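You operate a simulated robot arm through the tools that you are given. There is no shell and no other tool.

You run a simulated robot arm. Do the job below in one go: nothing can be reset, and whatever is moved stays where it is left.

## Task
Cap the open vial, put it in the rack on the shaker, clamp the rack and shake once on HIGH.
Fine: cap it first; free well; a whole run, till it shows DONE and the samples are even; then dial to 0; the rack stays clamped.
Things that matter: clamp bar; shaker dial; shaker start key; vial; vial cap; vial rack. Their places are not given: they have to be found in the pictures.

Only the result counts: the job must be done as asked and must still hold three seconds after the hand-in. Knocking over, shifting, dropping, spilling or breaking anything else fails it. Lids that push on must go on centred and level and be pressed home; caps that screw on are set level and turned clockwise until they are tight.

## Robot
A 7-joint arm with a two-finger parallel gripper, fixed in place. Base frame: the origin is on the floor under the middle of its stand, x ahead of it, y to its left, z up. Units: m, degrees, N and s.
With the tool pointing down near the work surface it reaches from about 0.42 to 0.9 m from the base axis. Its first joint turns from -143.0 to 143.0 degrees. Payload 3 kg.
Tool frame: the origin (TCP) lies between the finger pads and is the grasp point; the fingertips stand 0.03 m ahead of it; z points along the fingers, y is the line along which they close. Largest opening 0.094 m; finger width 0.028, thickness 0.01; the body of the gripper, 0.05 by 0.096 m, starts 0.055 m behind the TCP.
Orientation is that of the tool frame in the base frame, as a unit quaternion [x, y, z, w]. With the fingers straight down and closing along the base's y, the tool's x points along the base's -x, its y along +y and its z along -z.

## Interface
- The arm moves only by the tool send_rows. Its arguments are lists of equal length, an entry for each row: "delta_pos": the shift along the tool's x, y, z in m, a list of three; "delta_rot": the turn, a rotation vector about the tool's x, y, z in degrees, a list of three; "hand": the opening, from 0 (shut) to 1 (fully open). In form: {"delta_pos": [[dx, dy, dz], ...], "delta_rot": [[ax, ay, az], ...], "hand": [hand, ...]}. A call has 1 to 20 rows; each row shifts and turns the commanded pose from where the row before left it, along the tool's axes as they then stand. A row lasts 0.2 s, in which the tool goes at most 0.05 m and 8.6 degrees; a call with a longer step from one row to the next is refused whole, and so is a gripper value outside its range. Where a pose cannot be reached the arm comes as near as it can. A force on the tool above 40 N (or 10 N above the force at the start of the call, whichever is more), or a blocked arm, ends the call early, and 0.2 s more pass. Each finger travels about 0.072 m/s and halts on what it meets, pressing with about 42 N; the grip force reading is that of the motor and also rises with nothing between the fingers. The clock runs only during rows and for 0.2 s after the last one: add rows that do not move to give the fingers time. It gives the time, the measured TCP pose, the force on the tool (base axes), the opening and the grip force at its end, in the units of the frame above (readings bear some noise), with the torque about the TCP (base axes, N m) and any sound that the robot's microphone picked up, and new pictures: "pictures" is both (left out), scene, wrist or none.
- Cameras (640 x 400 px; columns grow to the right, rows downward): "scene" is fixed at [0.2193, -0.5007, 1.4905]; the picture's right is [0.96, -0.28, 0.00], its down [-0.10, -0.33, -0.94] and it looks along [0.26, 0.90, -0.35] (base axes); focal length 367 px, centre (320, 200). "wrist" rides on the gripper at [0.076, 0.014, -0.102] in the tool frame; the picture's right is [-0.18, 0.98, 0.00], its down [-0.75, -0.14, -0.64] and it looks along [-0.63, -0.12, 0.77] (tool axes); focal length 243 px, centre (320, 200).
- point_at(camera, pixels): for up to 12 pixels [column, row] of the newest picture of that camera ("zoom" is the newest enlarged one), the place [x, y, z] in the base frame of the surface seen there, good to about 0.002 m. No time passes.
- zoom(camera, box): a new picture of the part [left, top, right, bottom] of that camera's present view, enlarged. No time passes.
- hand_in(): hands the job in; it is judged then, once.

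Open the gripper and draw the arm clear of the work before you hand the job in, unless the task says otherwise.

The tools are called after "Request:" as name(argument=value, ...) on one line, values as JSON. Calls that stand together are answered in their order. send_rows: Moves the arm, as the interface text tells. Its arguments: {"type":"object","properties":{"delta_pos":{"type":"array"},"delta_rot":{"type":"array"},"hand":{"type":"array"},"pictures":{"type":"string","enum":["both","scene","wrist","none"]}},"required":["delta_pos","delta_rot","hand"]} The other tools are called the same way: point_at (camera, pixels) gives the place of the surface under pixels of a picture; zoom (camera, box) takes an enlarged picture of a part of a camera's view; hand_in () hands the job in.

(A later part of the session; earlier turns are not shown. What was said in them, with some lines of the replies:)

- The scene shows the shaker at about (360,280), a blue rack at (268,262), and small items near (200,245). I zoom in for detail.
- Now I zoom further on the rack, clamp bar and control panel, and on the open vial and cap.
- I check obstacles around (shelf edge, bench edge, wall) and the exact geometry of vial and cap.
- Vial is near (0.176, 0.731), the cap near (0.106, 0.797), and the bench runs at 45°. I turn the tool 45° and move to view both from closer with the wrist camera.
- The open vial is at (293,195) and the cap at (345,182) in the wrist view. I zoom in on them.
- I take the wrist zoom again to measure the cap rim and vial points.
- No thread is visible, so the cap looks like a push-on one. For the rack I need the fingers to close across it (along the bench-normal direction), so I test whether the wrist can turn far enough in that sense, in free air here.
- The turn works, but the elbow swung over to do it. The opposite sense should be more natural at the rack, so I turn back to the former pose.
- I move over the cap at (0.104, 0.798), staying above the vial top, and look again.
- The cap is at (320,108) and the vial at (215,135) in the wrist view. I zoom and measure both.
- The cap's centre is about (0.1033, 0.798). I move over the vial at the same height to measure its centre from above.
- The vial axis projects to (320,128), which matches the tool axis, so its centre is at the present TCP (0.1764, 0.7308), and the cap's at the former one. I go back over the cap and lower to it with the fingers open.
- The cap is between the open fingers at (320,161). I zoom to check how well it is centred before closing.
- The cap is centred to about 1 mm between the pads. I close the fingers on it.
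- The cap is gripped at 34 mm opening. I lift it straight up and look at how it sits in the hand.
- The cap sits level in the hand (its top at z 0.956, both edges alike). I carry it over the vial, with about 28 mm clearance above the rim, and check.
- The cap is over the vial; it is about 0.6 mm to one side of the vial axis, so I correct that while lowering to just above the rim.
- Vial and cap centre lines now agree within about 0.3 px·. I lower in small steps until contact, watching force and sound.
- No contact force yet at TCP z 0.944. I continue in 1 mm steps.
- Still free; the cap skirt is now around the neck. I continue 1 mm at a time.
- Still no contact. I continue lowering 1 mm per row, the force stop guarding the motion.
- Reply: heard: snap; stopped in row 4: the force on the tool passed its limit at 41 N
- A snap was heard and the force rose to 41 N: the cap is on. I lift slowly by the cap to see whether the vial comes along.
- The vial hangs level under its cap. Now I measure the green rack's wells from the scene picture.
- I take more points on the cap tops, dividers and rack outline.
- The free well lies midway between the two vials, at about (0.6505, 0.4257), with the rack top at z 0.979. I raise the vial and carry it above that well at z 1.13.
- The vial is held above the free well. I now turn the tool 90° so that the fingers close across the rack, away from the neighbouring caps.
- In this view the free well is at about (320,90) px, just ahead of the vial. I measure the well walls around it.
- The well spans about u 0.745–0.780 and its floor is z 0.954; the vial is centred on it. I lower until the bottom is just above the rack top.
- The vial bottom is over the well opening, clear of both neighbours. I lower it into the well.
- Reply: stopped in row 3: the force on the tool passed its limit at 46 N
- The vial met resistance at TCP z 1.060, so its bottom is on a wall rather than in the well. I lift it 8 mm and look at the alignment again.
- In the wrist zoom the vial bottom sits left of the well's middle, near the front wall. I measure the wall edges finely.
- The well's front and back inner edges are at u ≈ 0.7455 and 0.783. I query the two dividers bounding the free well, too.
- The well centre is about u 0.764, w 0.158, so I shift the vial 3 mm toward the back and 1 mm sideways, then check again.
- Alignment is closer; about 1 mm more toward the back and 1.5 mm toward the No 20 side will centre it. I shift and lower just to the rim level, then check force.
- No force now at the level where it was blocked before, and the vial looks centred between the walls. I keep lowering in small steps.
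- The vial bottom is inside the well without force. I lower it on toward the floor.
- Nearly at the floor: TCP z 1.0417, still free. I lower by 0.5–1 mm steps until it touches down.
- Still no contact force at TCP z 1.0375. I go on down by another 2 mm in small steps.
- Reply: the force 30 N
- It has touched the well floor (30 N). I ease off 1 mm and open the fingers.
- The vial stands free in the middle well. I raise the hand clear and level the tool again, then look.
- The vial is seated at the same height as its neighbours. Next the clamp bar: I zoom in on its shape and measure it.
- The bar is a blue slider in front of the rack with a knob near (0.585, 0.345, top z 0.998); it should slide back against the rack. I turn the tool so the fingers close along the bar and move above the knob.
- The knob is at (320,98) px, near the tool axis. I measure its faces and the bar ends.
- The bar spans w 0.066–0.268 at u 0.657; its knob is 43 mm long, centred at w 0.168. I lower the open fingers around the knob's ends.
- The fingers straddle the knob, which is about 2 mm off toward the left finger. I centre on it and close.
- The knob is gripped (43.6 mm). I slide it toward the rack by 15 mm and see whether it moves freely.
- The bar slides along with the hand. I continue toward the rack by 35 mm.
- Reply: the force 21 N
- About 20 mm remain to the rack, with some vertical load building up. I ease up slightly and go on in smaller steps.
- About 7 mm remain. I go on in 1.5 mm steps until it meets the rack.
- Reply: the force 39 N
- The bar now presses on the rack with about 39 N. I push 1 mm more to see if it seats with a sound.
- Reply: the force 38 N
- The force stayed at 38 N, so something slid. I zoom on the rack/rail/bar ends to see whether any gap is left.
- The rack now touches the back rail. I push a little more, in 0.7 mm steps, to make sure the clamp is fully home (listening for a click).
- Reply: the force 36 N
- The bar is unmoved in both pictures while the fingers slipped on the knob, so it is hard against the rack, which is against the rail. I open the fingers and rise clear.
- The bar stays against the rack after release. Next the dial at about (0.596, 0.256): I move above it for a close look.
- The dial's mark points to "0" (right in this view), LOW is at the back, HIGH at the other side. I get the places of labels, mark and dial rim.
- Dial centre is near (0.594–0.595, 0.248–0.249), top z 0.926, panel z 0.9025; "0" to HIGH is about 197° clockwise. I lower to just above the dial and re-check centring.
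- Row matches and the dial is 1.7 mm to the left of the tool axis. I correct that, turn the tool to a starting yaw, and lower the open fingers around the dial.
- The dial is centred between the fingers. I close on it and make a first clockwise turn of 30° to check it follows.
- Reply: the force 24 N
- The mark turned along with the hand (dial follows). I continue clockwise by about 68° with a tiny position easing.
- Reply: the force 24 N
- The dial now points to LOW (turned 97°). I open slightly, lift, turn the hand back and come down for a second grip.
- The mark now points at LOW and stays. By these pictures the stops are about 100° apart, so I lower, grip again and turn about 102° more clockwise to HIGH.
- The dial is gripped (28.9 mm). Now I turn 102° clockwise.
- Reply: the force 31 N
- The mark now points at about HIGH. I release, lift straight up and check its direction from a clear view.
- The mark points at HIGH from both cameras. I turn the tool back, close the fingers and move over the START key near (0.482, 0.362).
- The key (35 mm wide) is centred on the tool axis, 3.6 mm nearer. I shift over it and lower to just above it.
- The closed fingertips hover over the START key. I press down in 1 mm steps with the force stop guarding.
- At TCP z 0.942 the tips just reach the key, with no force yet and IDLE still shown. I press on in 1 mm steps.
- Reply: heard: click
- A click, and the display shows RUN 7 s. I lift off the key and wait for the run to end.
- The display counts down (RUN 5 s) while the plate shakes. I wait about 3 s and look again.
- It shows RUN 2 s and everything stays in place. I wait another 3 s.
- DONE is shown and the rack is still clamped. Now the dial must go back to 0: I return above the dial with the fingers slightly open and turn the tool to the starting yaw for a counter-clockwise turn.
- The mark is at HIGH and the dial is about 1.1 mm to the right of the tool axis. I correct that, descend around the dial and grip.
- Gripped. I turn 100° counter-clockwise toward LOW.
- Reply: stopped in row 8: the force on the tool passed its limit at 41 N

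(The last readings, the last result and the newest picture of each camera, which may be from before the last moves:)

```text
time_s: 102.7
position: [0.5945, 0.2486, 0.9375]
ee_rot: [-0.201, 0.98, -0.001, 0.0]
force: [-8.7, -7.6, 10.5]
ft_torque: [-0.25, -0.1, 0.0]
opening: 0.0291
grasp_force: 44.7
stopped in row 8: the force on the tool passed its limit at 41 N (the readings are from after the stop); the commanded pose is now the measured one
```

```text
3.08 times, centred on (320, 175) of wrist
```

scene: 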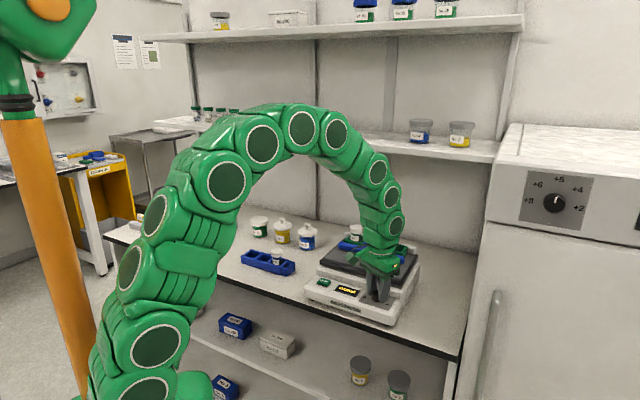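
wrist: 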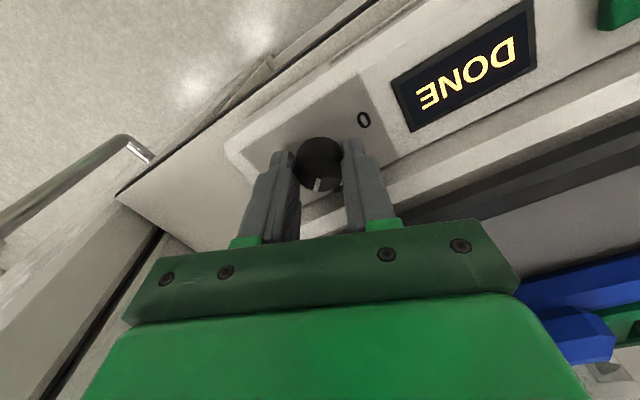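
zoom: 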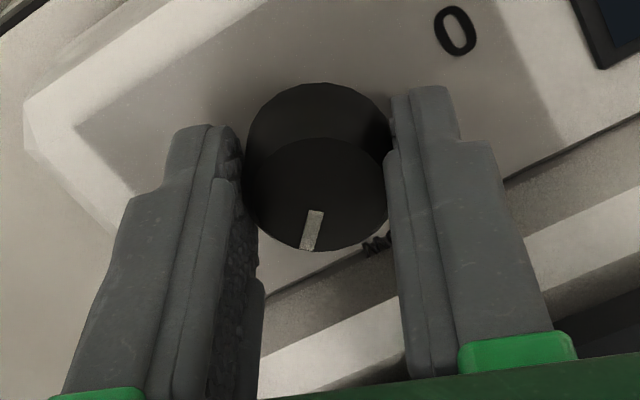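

The call stopped at 41 N sideways load after about 53°; the pose is relaxed now. I shift slightly to ease it and continue the turn.

Request:
send_rows(delta_pos=[[0.0004, -0.0002, 0], [0, 0, 0], [0, 0, 0], [0, 0, 0], [0, 0, 0], [0, 0, 0], [0, 0, 0], [0, 0, 0]], delta_rot=[[0, 0, 0], [0, 0, -7.5], [0, 0, -7.5], [0, 0, -7.5], [0, 0, -7.5], [0, 0, -7.5], [0, 0, -7.5], [0, 0, 0]], hand=[0.1, 0.1, 0.1, 0.1, 0.1, 0.1, 0.1, 0.1])

Request:
zoom(camera="wrist", box=[240, 110, 400, 240])

```text
time_s: 104.5
position: [0.5961, 0.2495, 0.9385]
ee_rot: [-0.562, 0.827, 0.001, 0.0]
force: [16.3, -2.7, -1.7]
ft_torque: [0.51, -0.81, 0.02]
opening: 0.0293
grasp_force: 44.2
```

scene: 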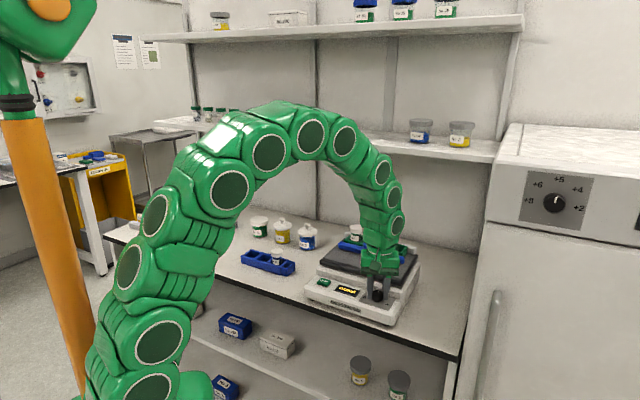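
wrist: 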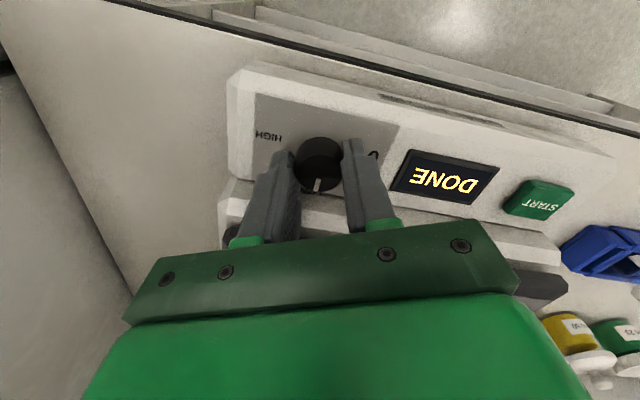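

```text
3.08 times, centred on (320, 175) of wrist
```

zoom: 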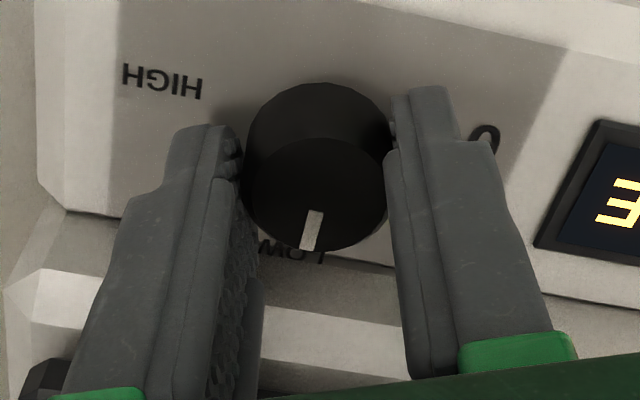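

The mark is at LOW again. I release, lift, turn the hand back and grip for the last counter-clockwise turn to 0.

Request:
send_rows(delta_pos=[[0, 0, 0], [0, 0, 0], [0, 0, -0.02], [0, 0, -0.03], [0, 0, -0.03], [0, 0, 0], [0, 0, 0], [0, 0, 0], [0, 0, 0], [0, 0, 0], [0, 0, 0], [0, 0, 0], [0, 0, 0], [0, 0, 0], [0, 0, 0], [0, 0, 0], [0, 0, 0], [0, 0, 0], [0, 0, 0]], delta_rot=[[0, 0, 0], [0, 0, 0], [0, 0, 0], [0, 0, 0], [0, 0, 0], [0, 0, 7.6], [0, 0, 7.6], [0, 0, 7.6], [0, 0, 7.6], [0, 0, 7.6], [0, 0, 7.6], [0, 0, 7.6], [0, 0, 7.6], [0, 0, 7.6], [0, 0, 7.6], [0, 0, 7.6], [0, 0, 7.6], [0, 0, 7.6], [0, 0, 0]], hand=[0.41, 0.41, 0.41, 0.41, 0.41, 0.41, 0.41, 0.41, 0.41, 0.41, 0.41, 0.41, 0.41, 0.41, 0.41, 0.41, 0.41, 0.41, 0.41])

Request:
zoom(camera="wrist", box=[240, 50, 400, 180])

```text
time_s: 108.5
position: [0.5958, 0.2488, 1.0171]
ee_rot: [0.265, 0.964, -0.001, -0.001]
force: [0.1, -0.6, 0.3]
ft_torque: [-0.01, -0.04, 0.04]
opening: 0.0384
grasp_force: 0.1
```

scene: 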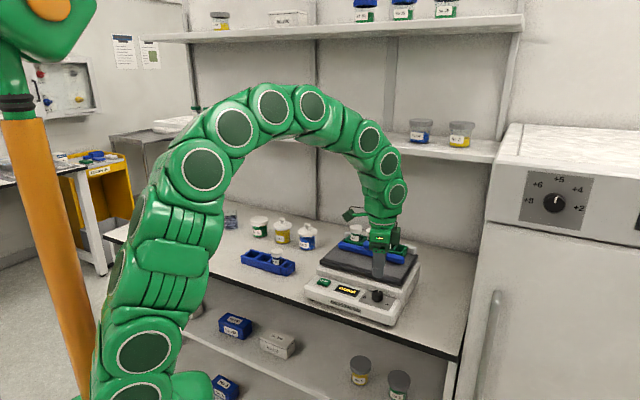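
wrist: 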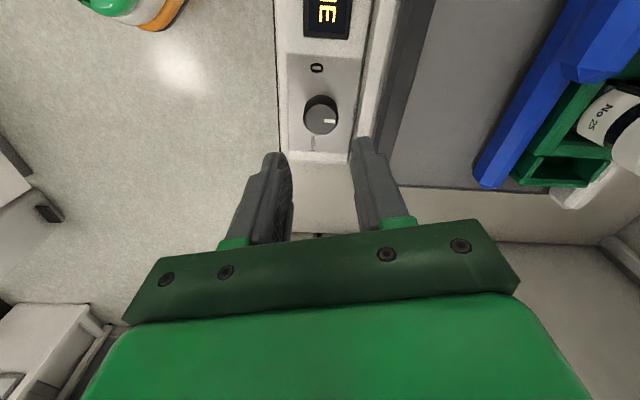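

```text
3.08 times, centred on (320, 115) of wrist
```

zoom: 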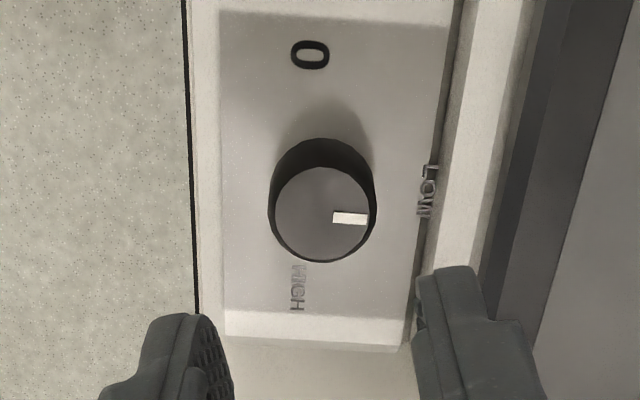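

The mark is at LOW; about 102° remain to 0. I correct by under 1 mm, descend and grip.

Request:
send_rows(delta_pos=[[0.0004, 0.0008, 0.03], [0, 0, 0.03], [0, 0, 0.013], [0, 0, 0.006], [0, 0, 0], [0, 0, 0], [0, 0, 0]], delta_rot=[[0, 0, 0], [0, 0, 0], [0, 0, 0], [0, 0, 0], [0, 0, 0], [0, 0, 0], [0, 0, 0]], hand=[0.41, 0.41, 0.41, 0.41, 0.3, 0.1, 0.1], pictures="none")

```text
time_s: 110.1
position: [0.5944, 0.2496, 0.9376]
ee_rot: [0.263, 0.965, 0.0, -0.001]
force: [-5.7, -2.6, -7.4]
ft_torque: [0.36, -0.21, -0.02]
opening: 0.0297
grasp_force: 45.1
```

Gripped with little side load. I turn counter-clockwise in a first part of 52°.

Request:
send_rows(delta_pos=[[0, 0, 0], [0, 0, 0], [0, 0, 0], [0, 0, 0], [0, 0, 0], [0, 0, 0], [0, 0, 0], [0, 0, 0]], delta_rot=[[0, 0, -7.5], [0, 0, -7.5], [0, 0, -7.5], [0, 0, -7.5], [0, 0, -7.5], [0, 0, -7.5], [0, 0, -7.5], [0, 0, 0]], hand=[0.1, 0.1, 0.1, 0.1, 0.1, 0.1, 0.1, 0.1], pictures="none")

```text
time_s: 111.7
position: [0.5961, 0.2492, 0.9383]
ee_rot: [-0.184, 0.983, -0.001, -0.002]
force: [-1.6, -2.8, 6.0]
ft_torque: [0.15, 0.54, 0.0]
opening: 0.0297
grasp_force: 44.8
stopped in row 8: the force on the tool passed its limit at 42 N (the readings are from after the stop); the commanded pose is now the measured one
```

It turned 52° and the load is relaxed again. I turn the remaining 50°.

Request:
send_rows(delta_pos=[[0, 0, 0], [0, 0, 0], [0, 0, 0], [0, 0, 0], [0, 0, 0], [0, 0, 0], [0, 0, 0], [0, 0, 0]], delta_rot=[[0, 0, -7.2], [0, 0, -7.2], [0, 0, -7.2], [0, 0, -7.2], [0, 0, -7.2], [0, 0, -7.2], [0, 0, -7.2], [0, 0, 0]], hand=[0.1, 0.1, 0.1, 0.1, 0.1, 0.1, 0.1, 0.1])

Request:
zoom(camera="wrist", box=[240, 110, 400, 240])

Request:
zoom(camera="scene", box=[345, 255, 415, 315])

```text
time_s: 113.5
position: [0.5949, 0.2484, 0.9379]
ee_rot: [-0.585, 0.811, 0.001, -0.003]
force: [20.5, -22.4, -12.1]
ft_torque: [-0.72, -1.0, -0.4]
opening: 0.0295
grasp_force: 44.7
```

scene: 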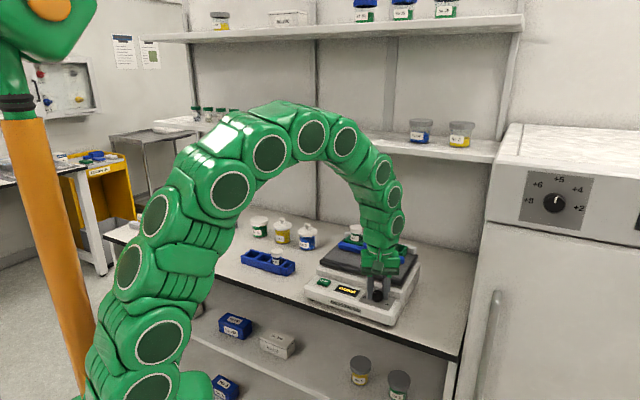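
wrist: 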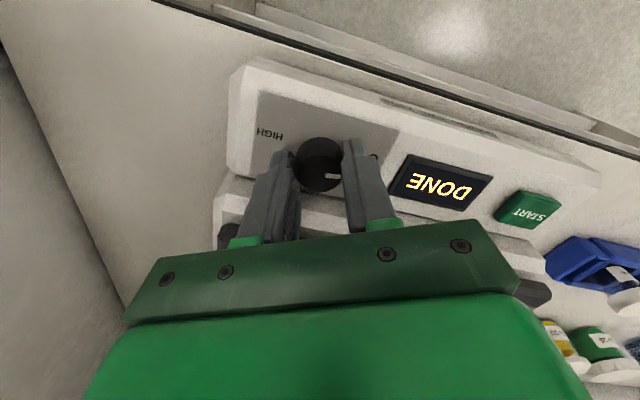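

```text
3.08 times, centred on (320, 175) of wrist
```

zoom: 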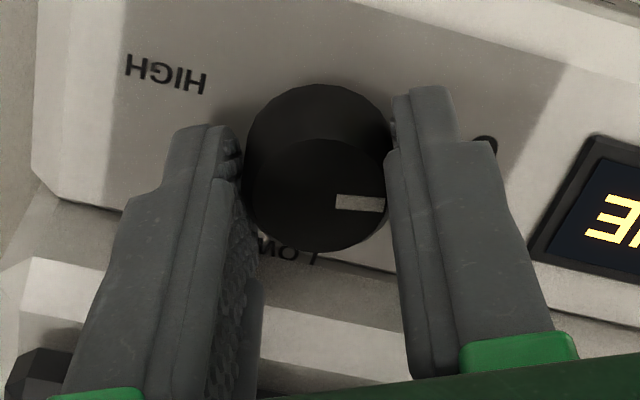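

```text
6.67 times, centred on (380, 285) of scene
```

zoom: 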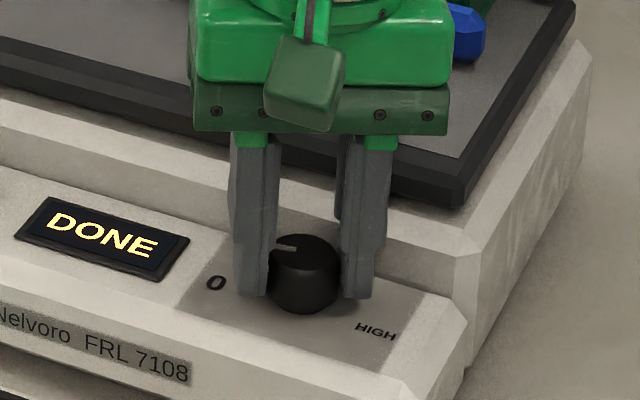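

The mark is back at the "0" side and the torque suggests the end stop. I release, lift and check.

Request:
send_rows(delta_pos=[[0, 0, 0], [0, 0, 0], [0, 0, -0.02], [0, 0, -0.03], [0, 0, -0.04], [0, 0, 0]], delta_rot=[[0, 0, 0], [0, 0, 0], [0, 0, 0], [0, 0, 0], [0, 0, 0], [0, 0, 0]], hand=[0.41, 0.41, 0.41, 0.41, 0.41, 0.41])

Request:
zoom(camera="wrist", box=[240, 50, 400, 180])

Request:
zoom(camera="scene", box=[355, 275, 405, 315])

```text
time_s: 114.9
position: [0.5943, 0.2474, 1.0291]
ee_rot: [-0.586, 0.811, 0.001, -0.003]
force: [0.1, -0.7, -0.2]
ft_torque: [0.0, -0.01, 0.02]
opening: 0.0387
grasp_force: 0.2
```

scene: 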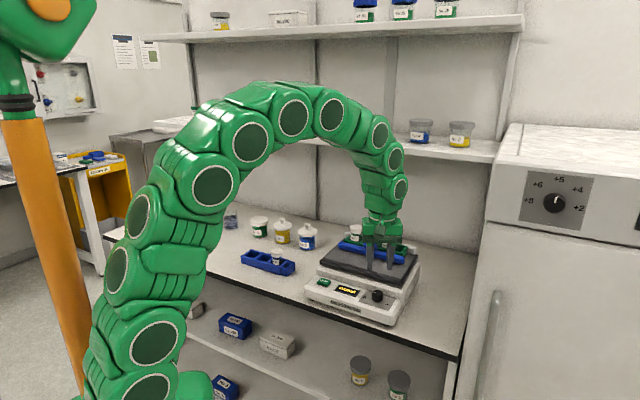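
wrist: 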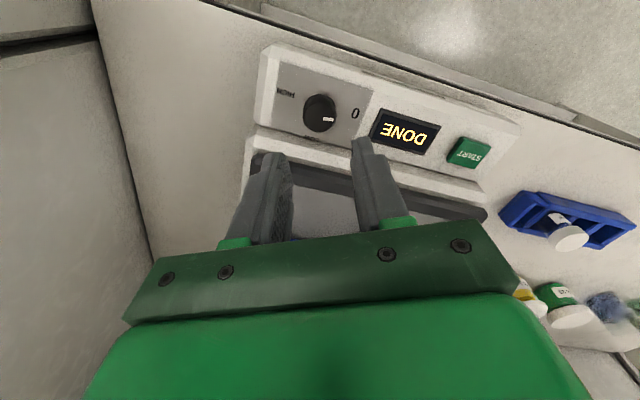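

```text
3.08 times, centred on (320, 115) of wrist
```

zoom: 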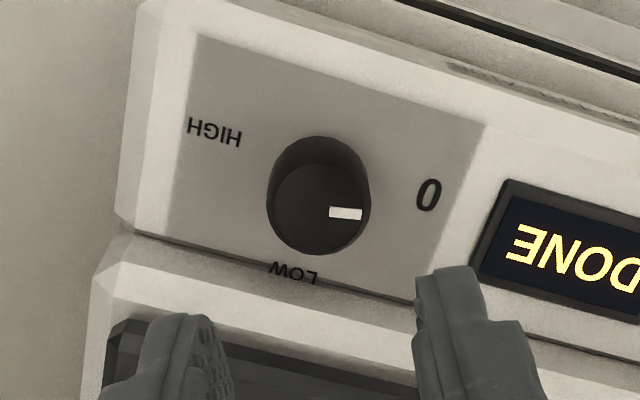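

```text
10.00 times, centred on (380, 295) of scene
```

zoom: 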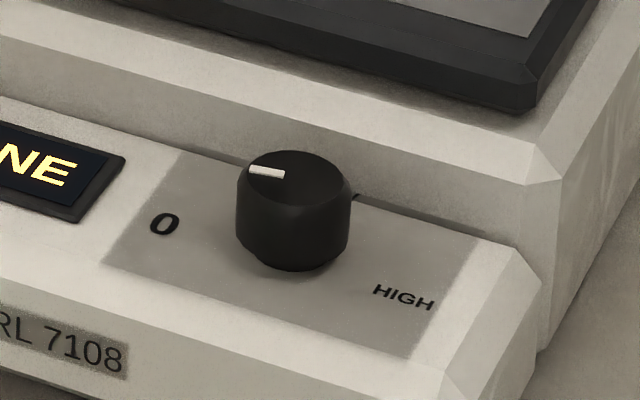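

The dial mark looks exactly as at the start (at 0) and DONE is shown. I raise the hand away, open, and check the samples and the clamp closely.

Request:
send_rows(delta_pos=[[0, 0, -0.04], [0, 0, -0.04], [0.03, 0, -0.03], [0.04, 0, 0], [0.04, 0, 0], [0.04, 0, 0], [0, 0, 0]], delta_rot=[[0, 0, 0], [0, 0, 5], [0, 0, 7], [0, 0, 7], [0, 0, 7], [0, 0, 0], [0, 0, 0]], hand=[0.6, 0.8, 1, 1, 1, 1, 1])

Request:
zoom(camera="scene", box=[335, 220, 415, 270])

Request:
zoom(camera="scene", box=[350, 220, 395, 250])

Request:
zoom(camera="scene", box=[170, 190, 330, 290])

```text
time_s: 116.5
position: [0.51, 0.1262, 1.1396]
ee_rot: [-0.388, 0.922, 0.0, -0.004]
force: [0.1, 0.7, 0.0]
ft_torque: [0.01, 0.01, 0.0]
opening: 0.0941
grasp_force: 0.0
```

scene: 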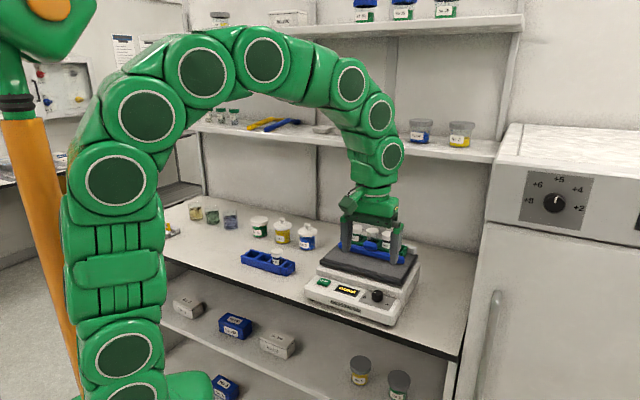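
wrist: 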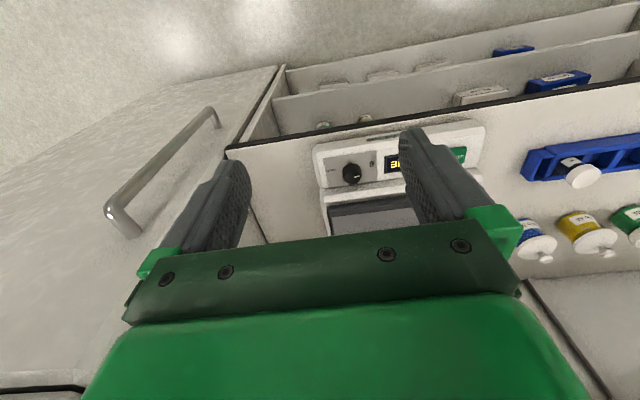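

```text
8.00 times, centred on (375, 245) of scene
```

zoom: 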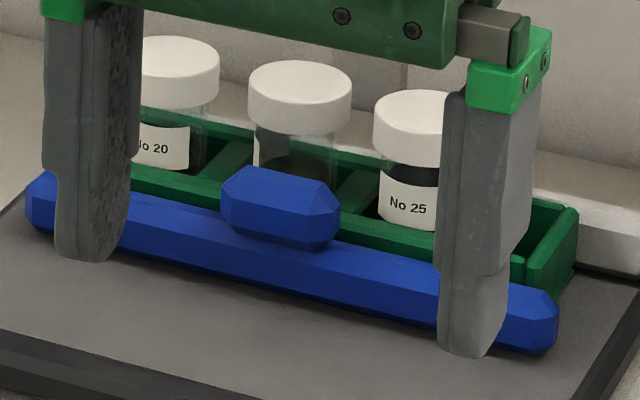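

```text
13.33 times, centred on (372, 235) of scene
```

zoom: 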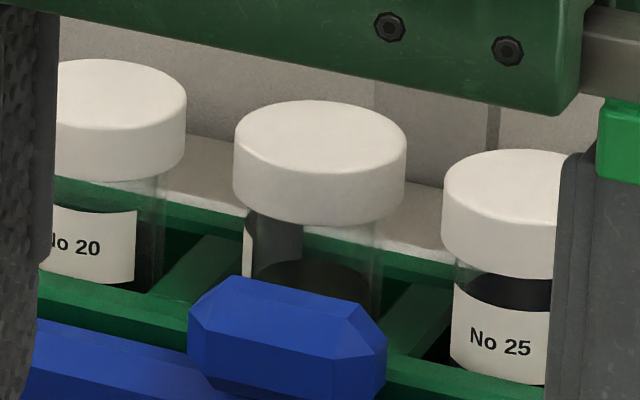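

```text
4.00 times, centred on (250, 240) of scene
```

zoom: 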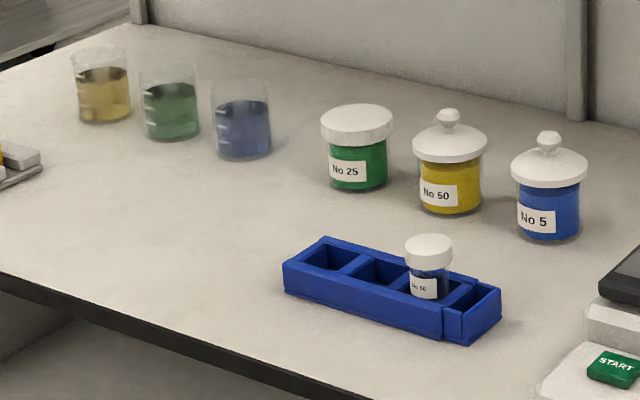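

Samples look evenly mixed, the caps level, the bench items untouched. I draw the arm up and clear of the shaker for a final look.

Request:
send_rows(delta_pos=[[0, 0, -0.04], [0, 0, -0.04], [0, 0.03, -0.03], [0, 0.04, 0], [0, 0.04, 0], [0, 0.04, 0], [0, 0, 0], [0, 0, 0]], delta_rot=[[0, 0, 0], [0, 0, 0], [0, 0, 0], [0, 0, 0], [0, 0, 0], [0, 0, 0], [0, 0, 0], [0, 0, 0]], hand=[1, 1, 1, 1, 1, 1, 1, 1])

Request:
zoom(camera="scene", box=[295, 210, 435, 330])

Request:
zoom(camera="scene", box=[335, 220, 415, 270])

Request:
point_at(camera="zoom", pixels=[[170, 55], [300, 80], [425, 113], [300, 62], [300, 98], [257, 82], [343, 82]])

```text
time_s: 118.3
position: [0.4047, 0.2311, 1.2493]
ee_rot: [-0.387, 0.922, 0.0, -0.003]
force: [0.4, 0.1, 0.8]
ft_torque: [0.04, -0.01, 0.01]
opening: 0.0937
grasp_force: 0.1
```

scene: 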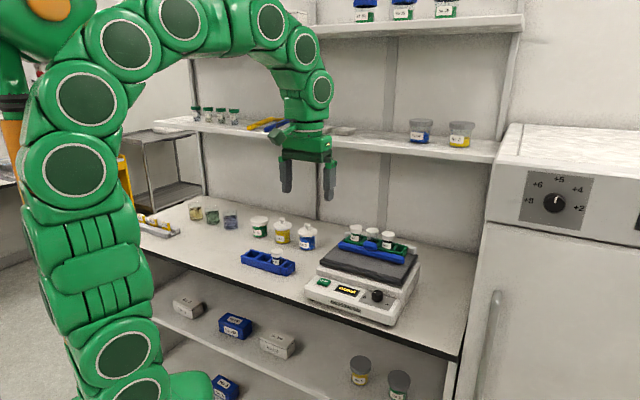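
wrist: 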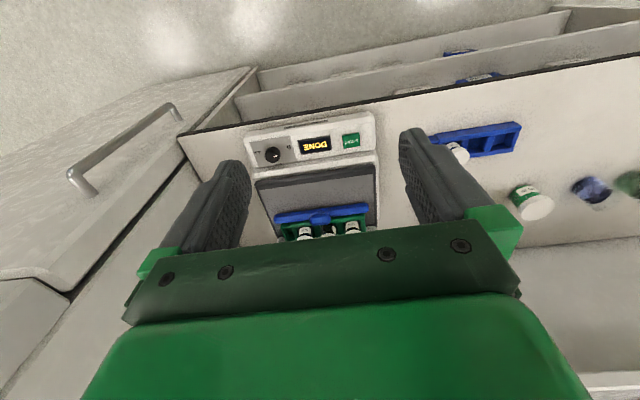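

```text
3.33 times, centred on (365, 270) of scene
```

zoom: 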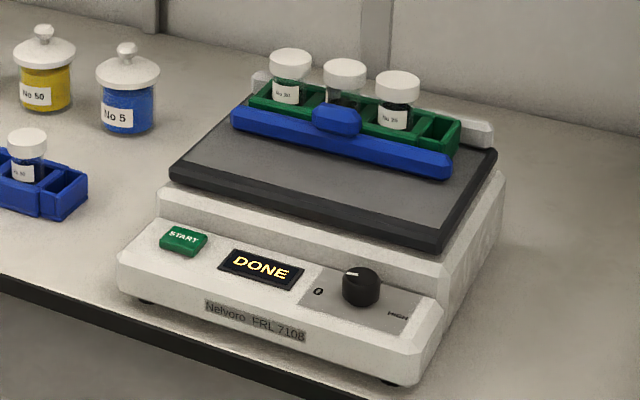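

```text
8.00 times, centred on (375, 245) of scene
```

zoom: 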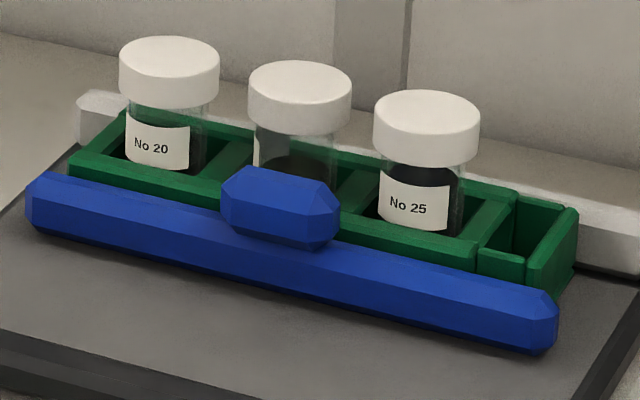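

```text
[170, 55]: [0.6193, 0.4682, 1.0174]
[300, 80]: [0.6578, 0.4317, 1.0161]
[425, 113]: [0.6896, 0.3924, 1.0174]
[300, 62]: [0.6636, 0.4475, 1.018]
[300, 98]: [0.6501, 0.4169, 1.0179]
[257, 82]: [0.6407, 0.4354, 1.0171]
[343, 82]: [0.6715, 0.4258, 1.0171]
```

Everything is in place: the vial is capped level at the same height as its neighbours (tops at z 1.017), the bar is against the rack, the display shows DONE, the dial is at 0, the gripper is open and clear. I hand the job in.

Request:
hand_in()

```text
The job is handed in.
```

The job is handed in, and every step was done as asked. The tool accepted the hand-in but gave no verdict.

- **Cap:** the cap is pressed onto the open vial (No 200). It snapped on and sits level, at the same height as the two beside it.
- **Rack:** the vial is in the free middle well of the green rack. On the first try to lower it, the vial came down on a well wall. I lifted it, re-centred it and it went in cleanly.
- **Clamp:** the bar is slid hard against the rack, which is against the back rail. It made no latching sound, but it stayed in place through the whole shake.
- **Shake:** I set the dial to HIGH and pressed START once. The run counted down from 7 s and the display shows DONE. All three samples now look uniformly dark, where the vial's liquid was in layers before.
- **Dial:** it is back at 0, pointing exactly as it did at the start.

Nothing else on the bench was moved, and the gripper is open and clear of the shaker.
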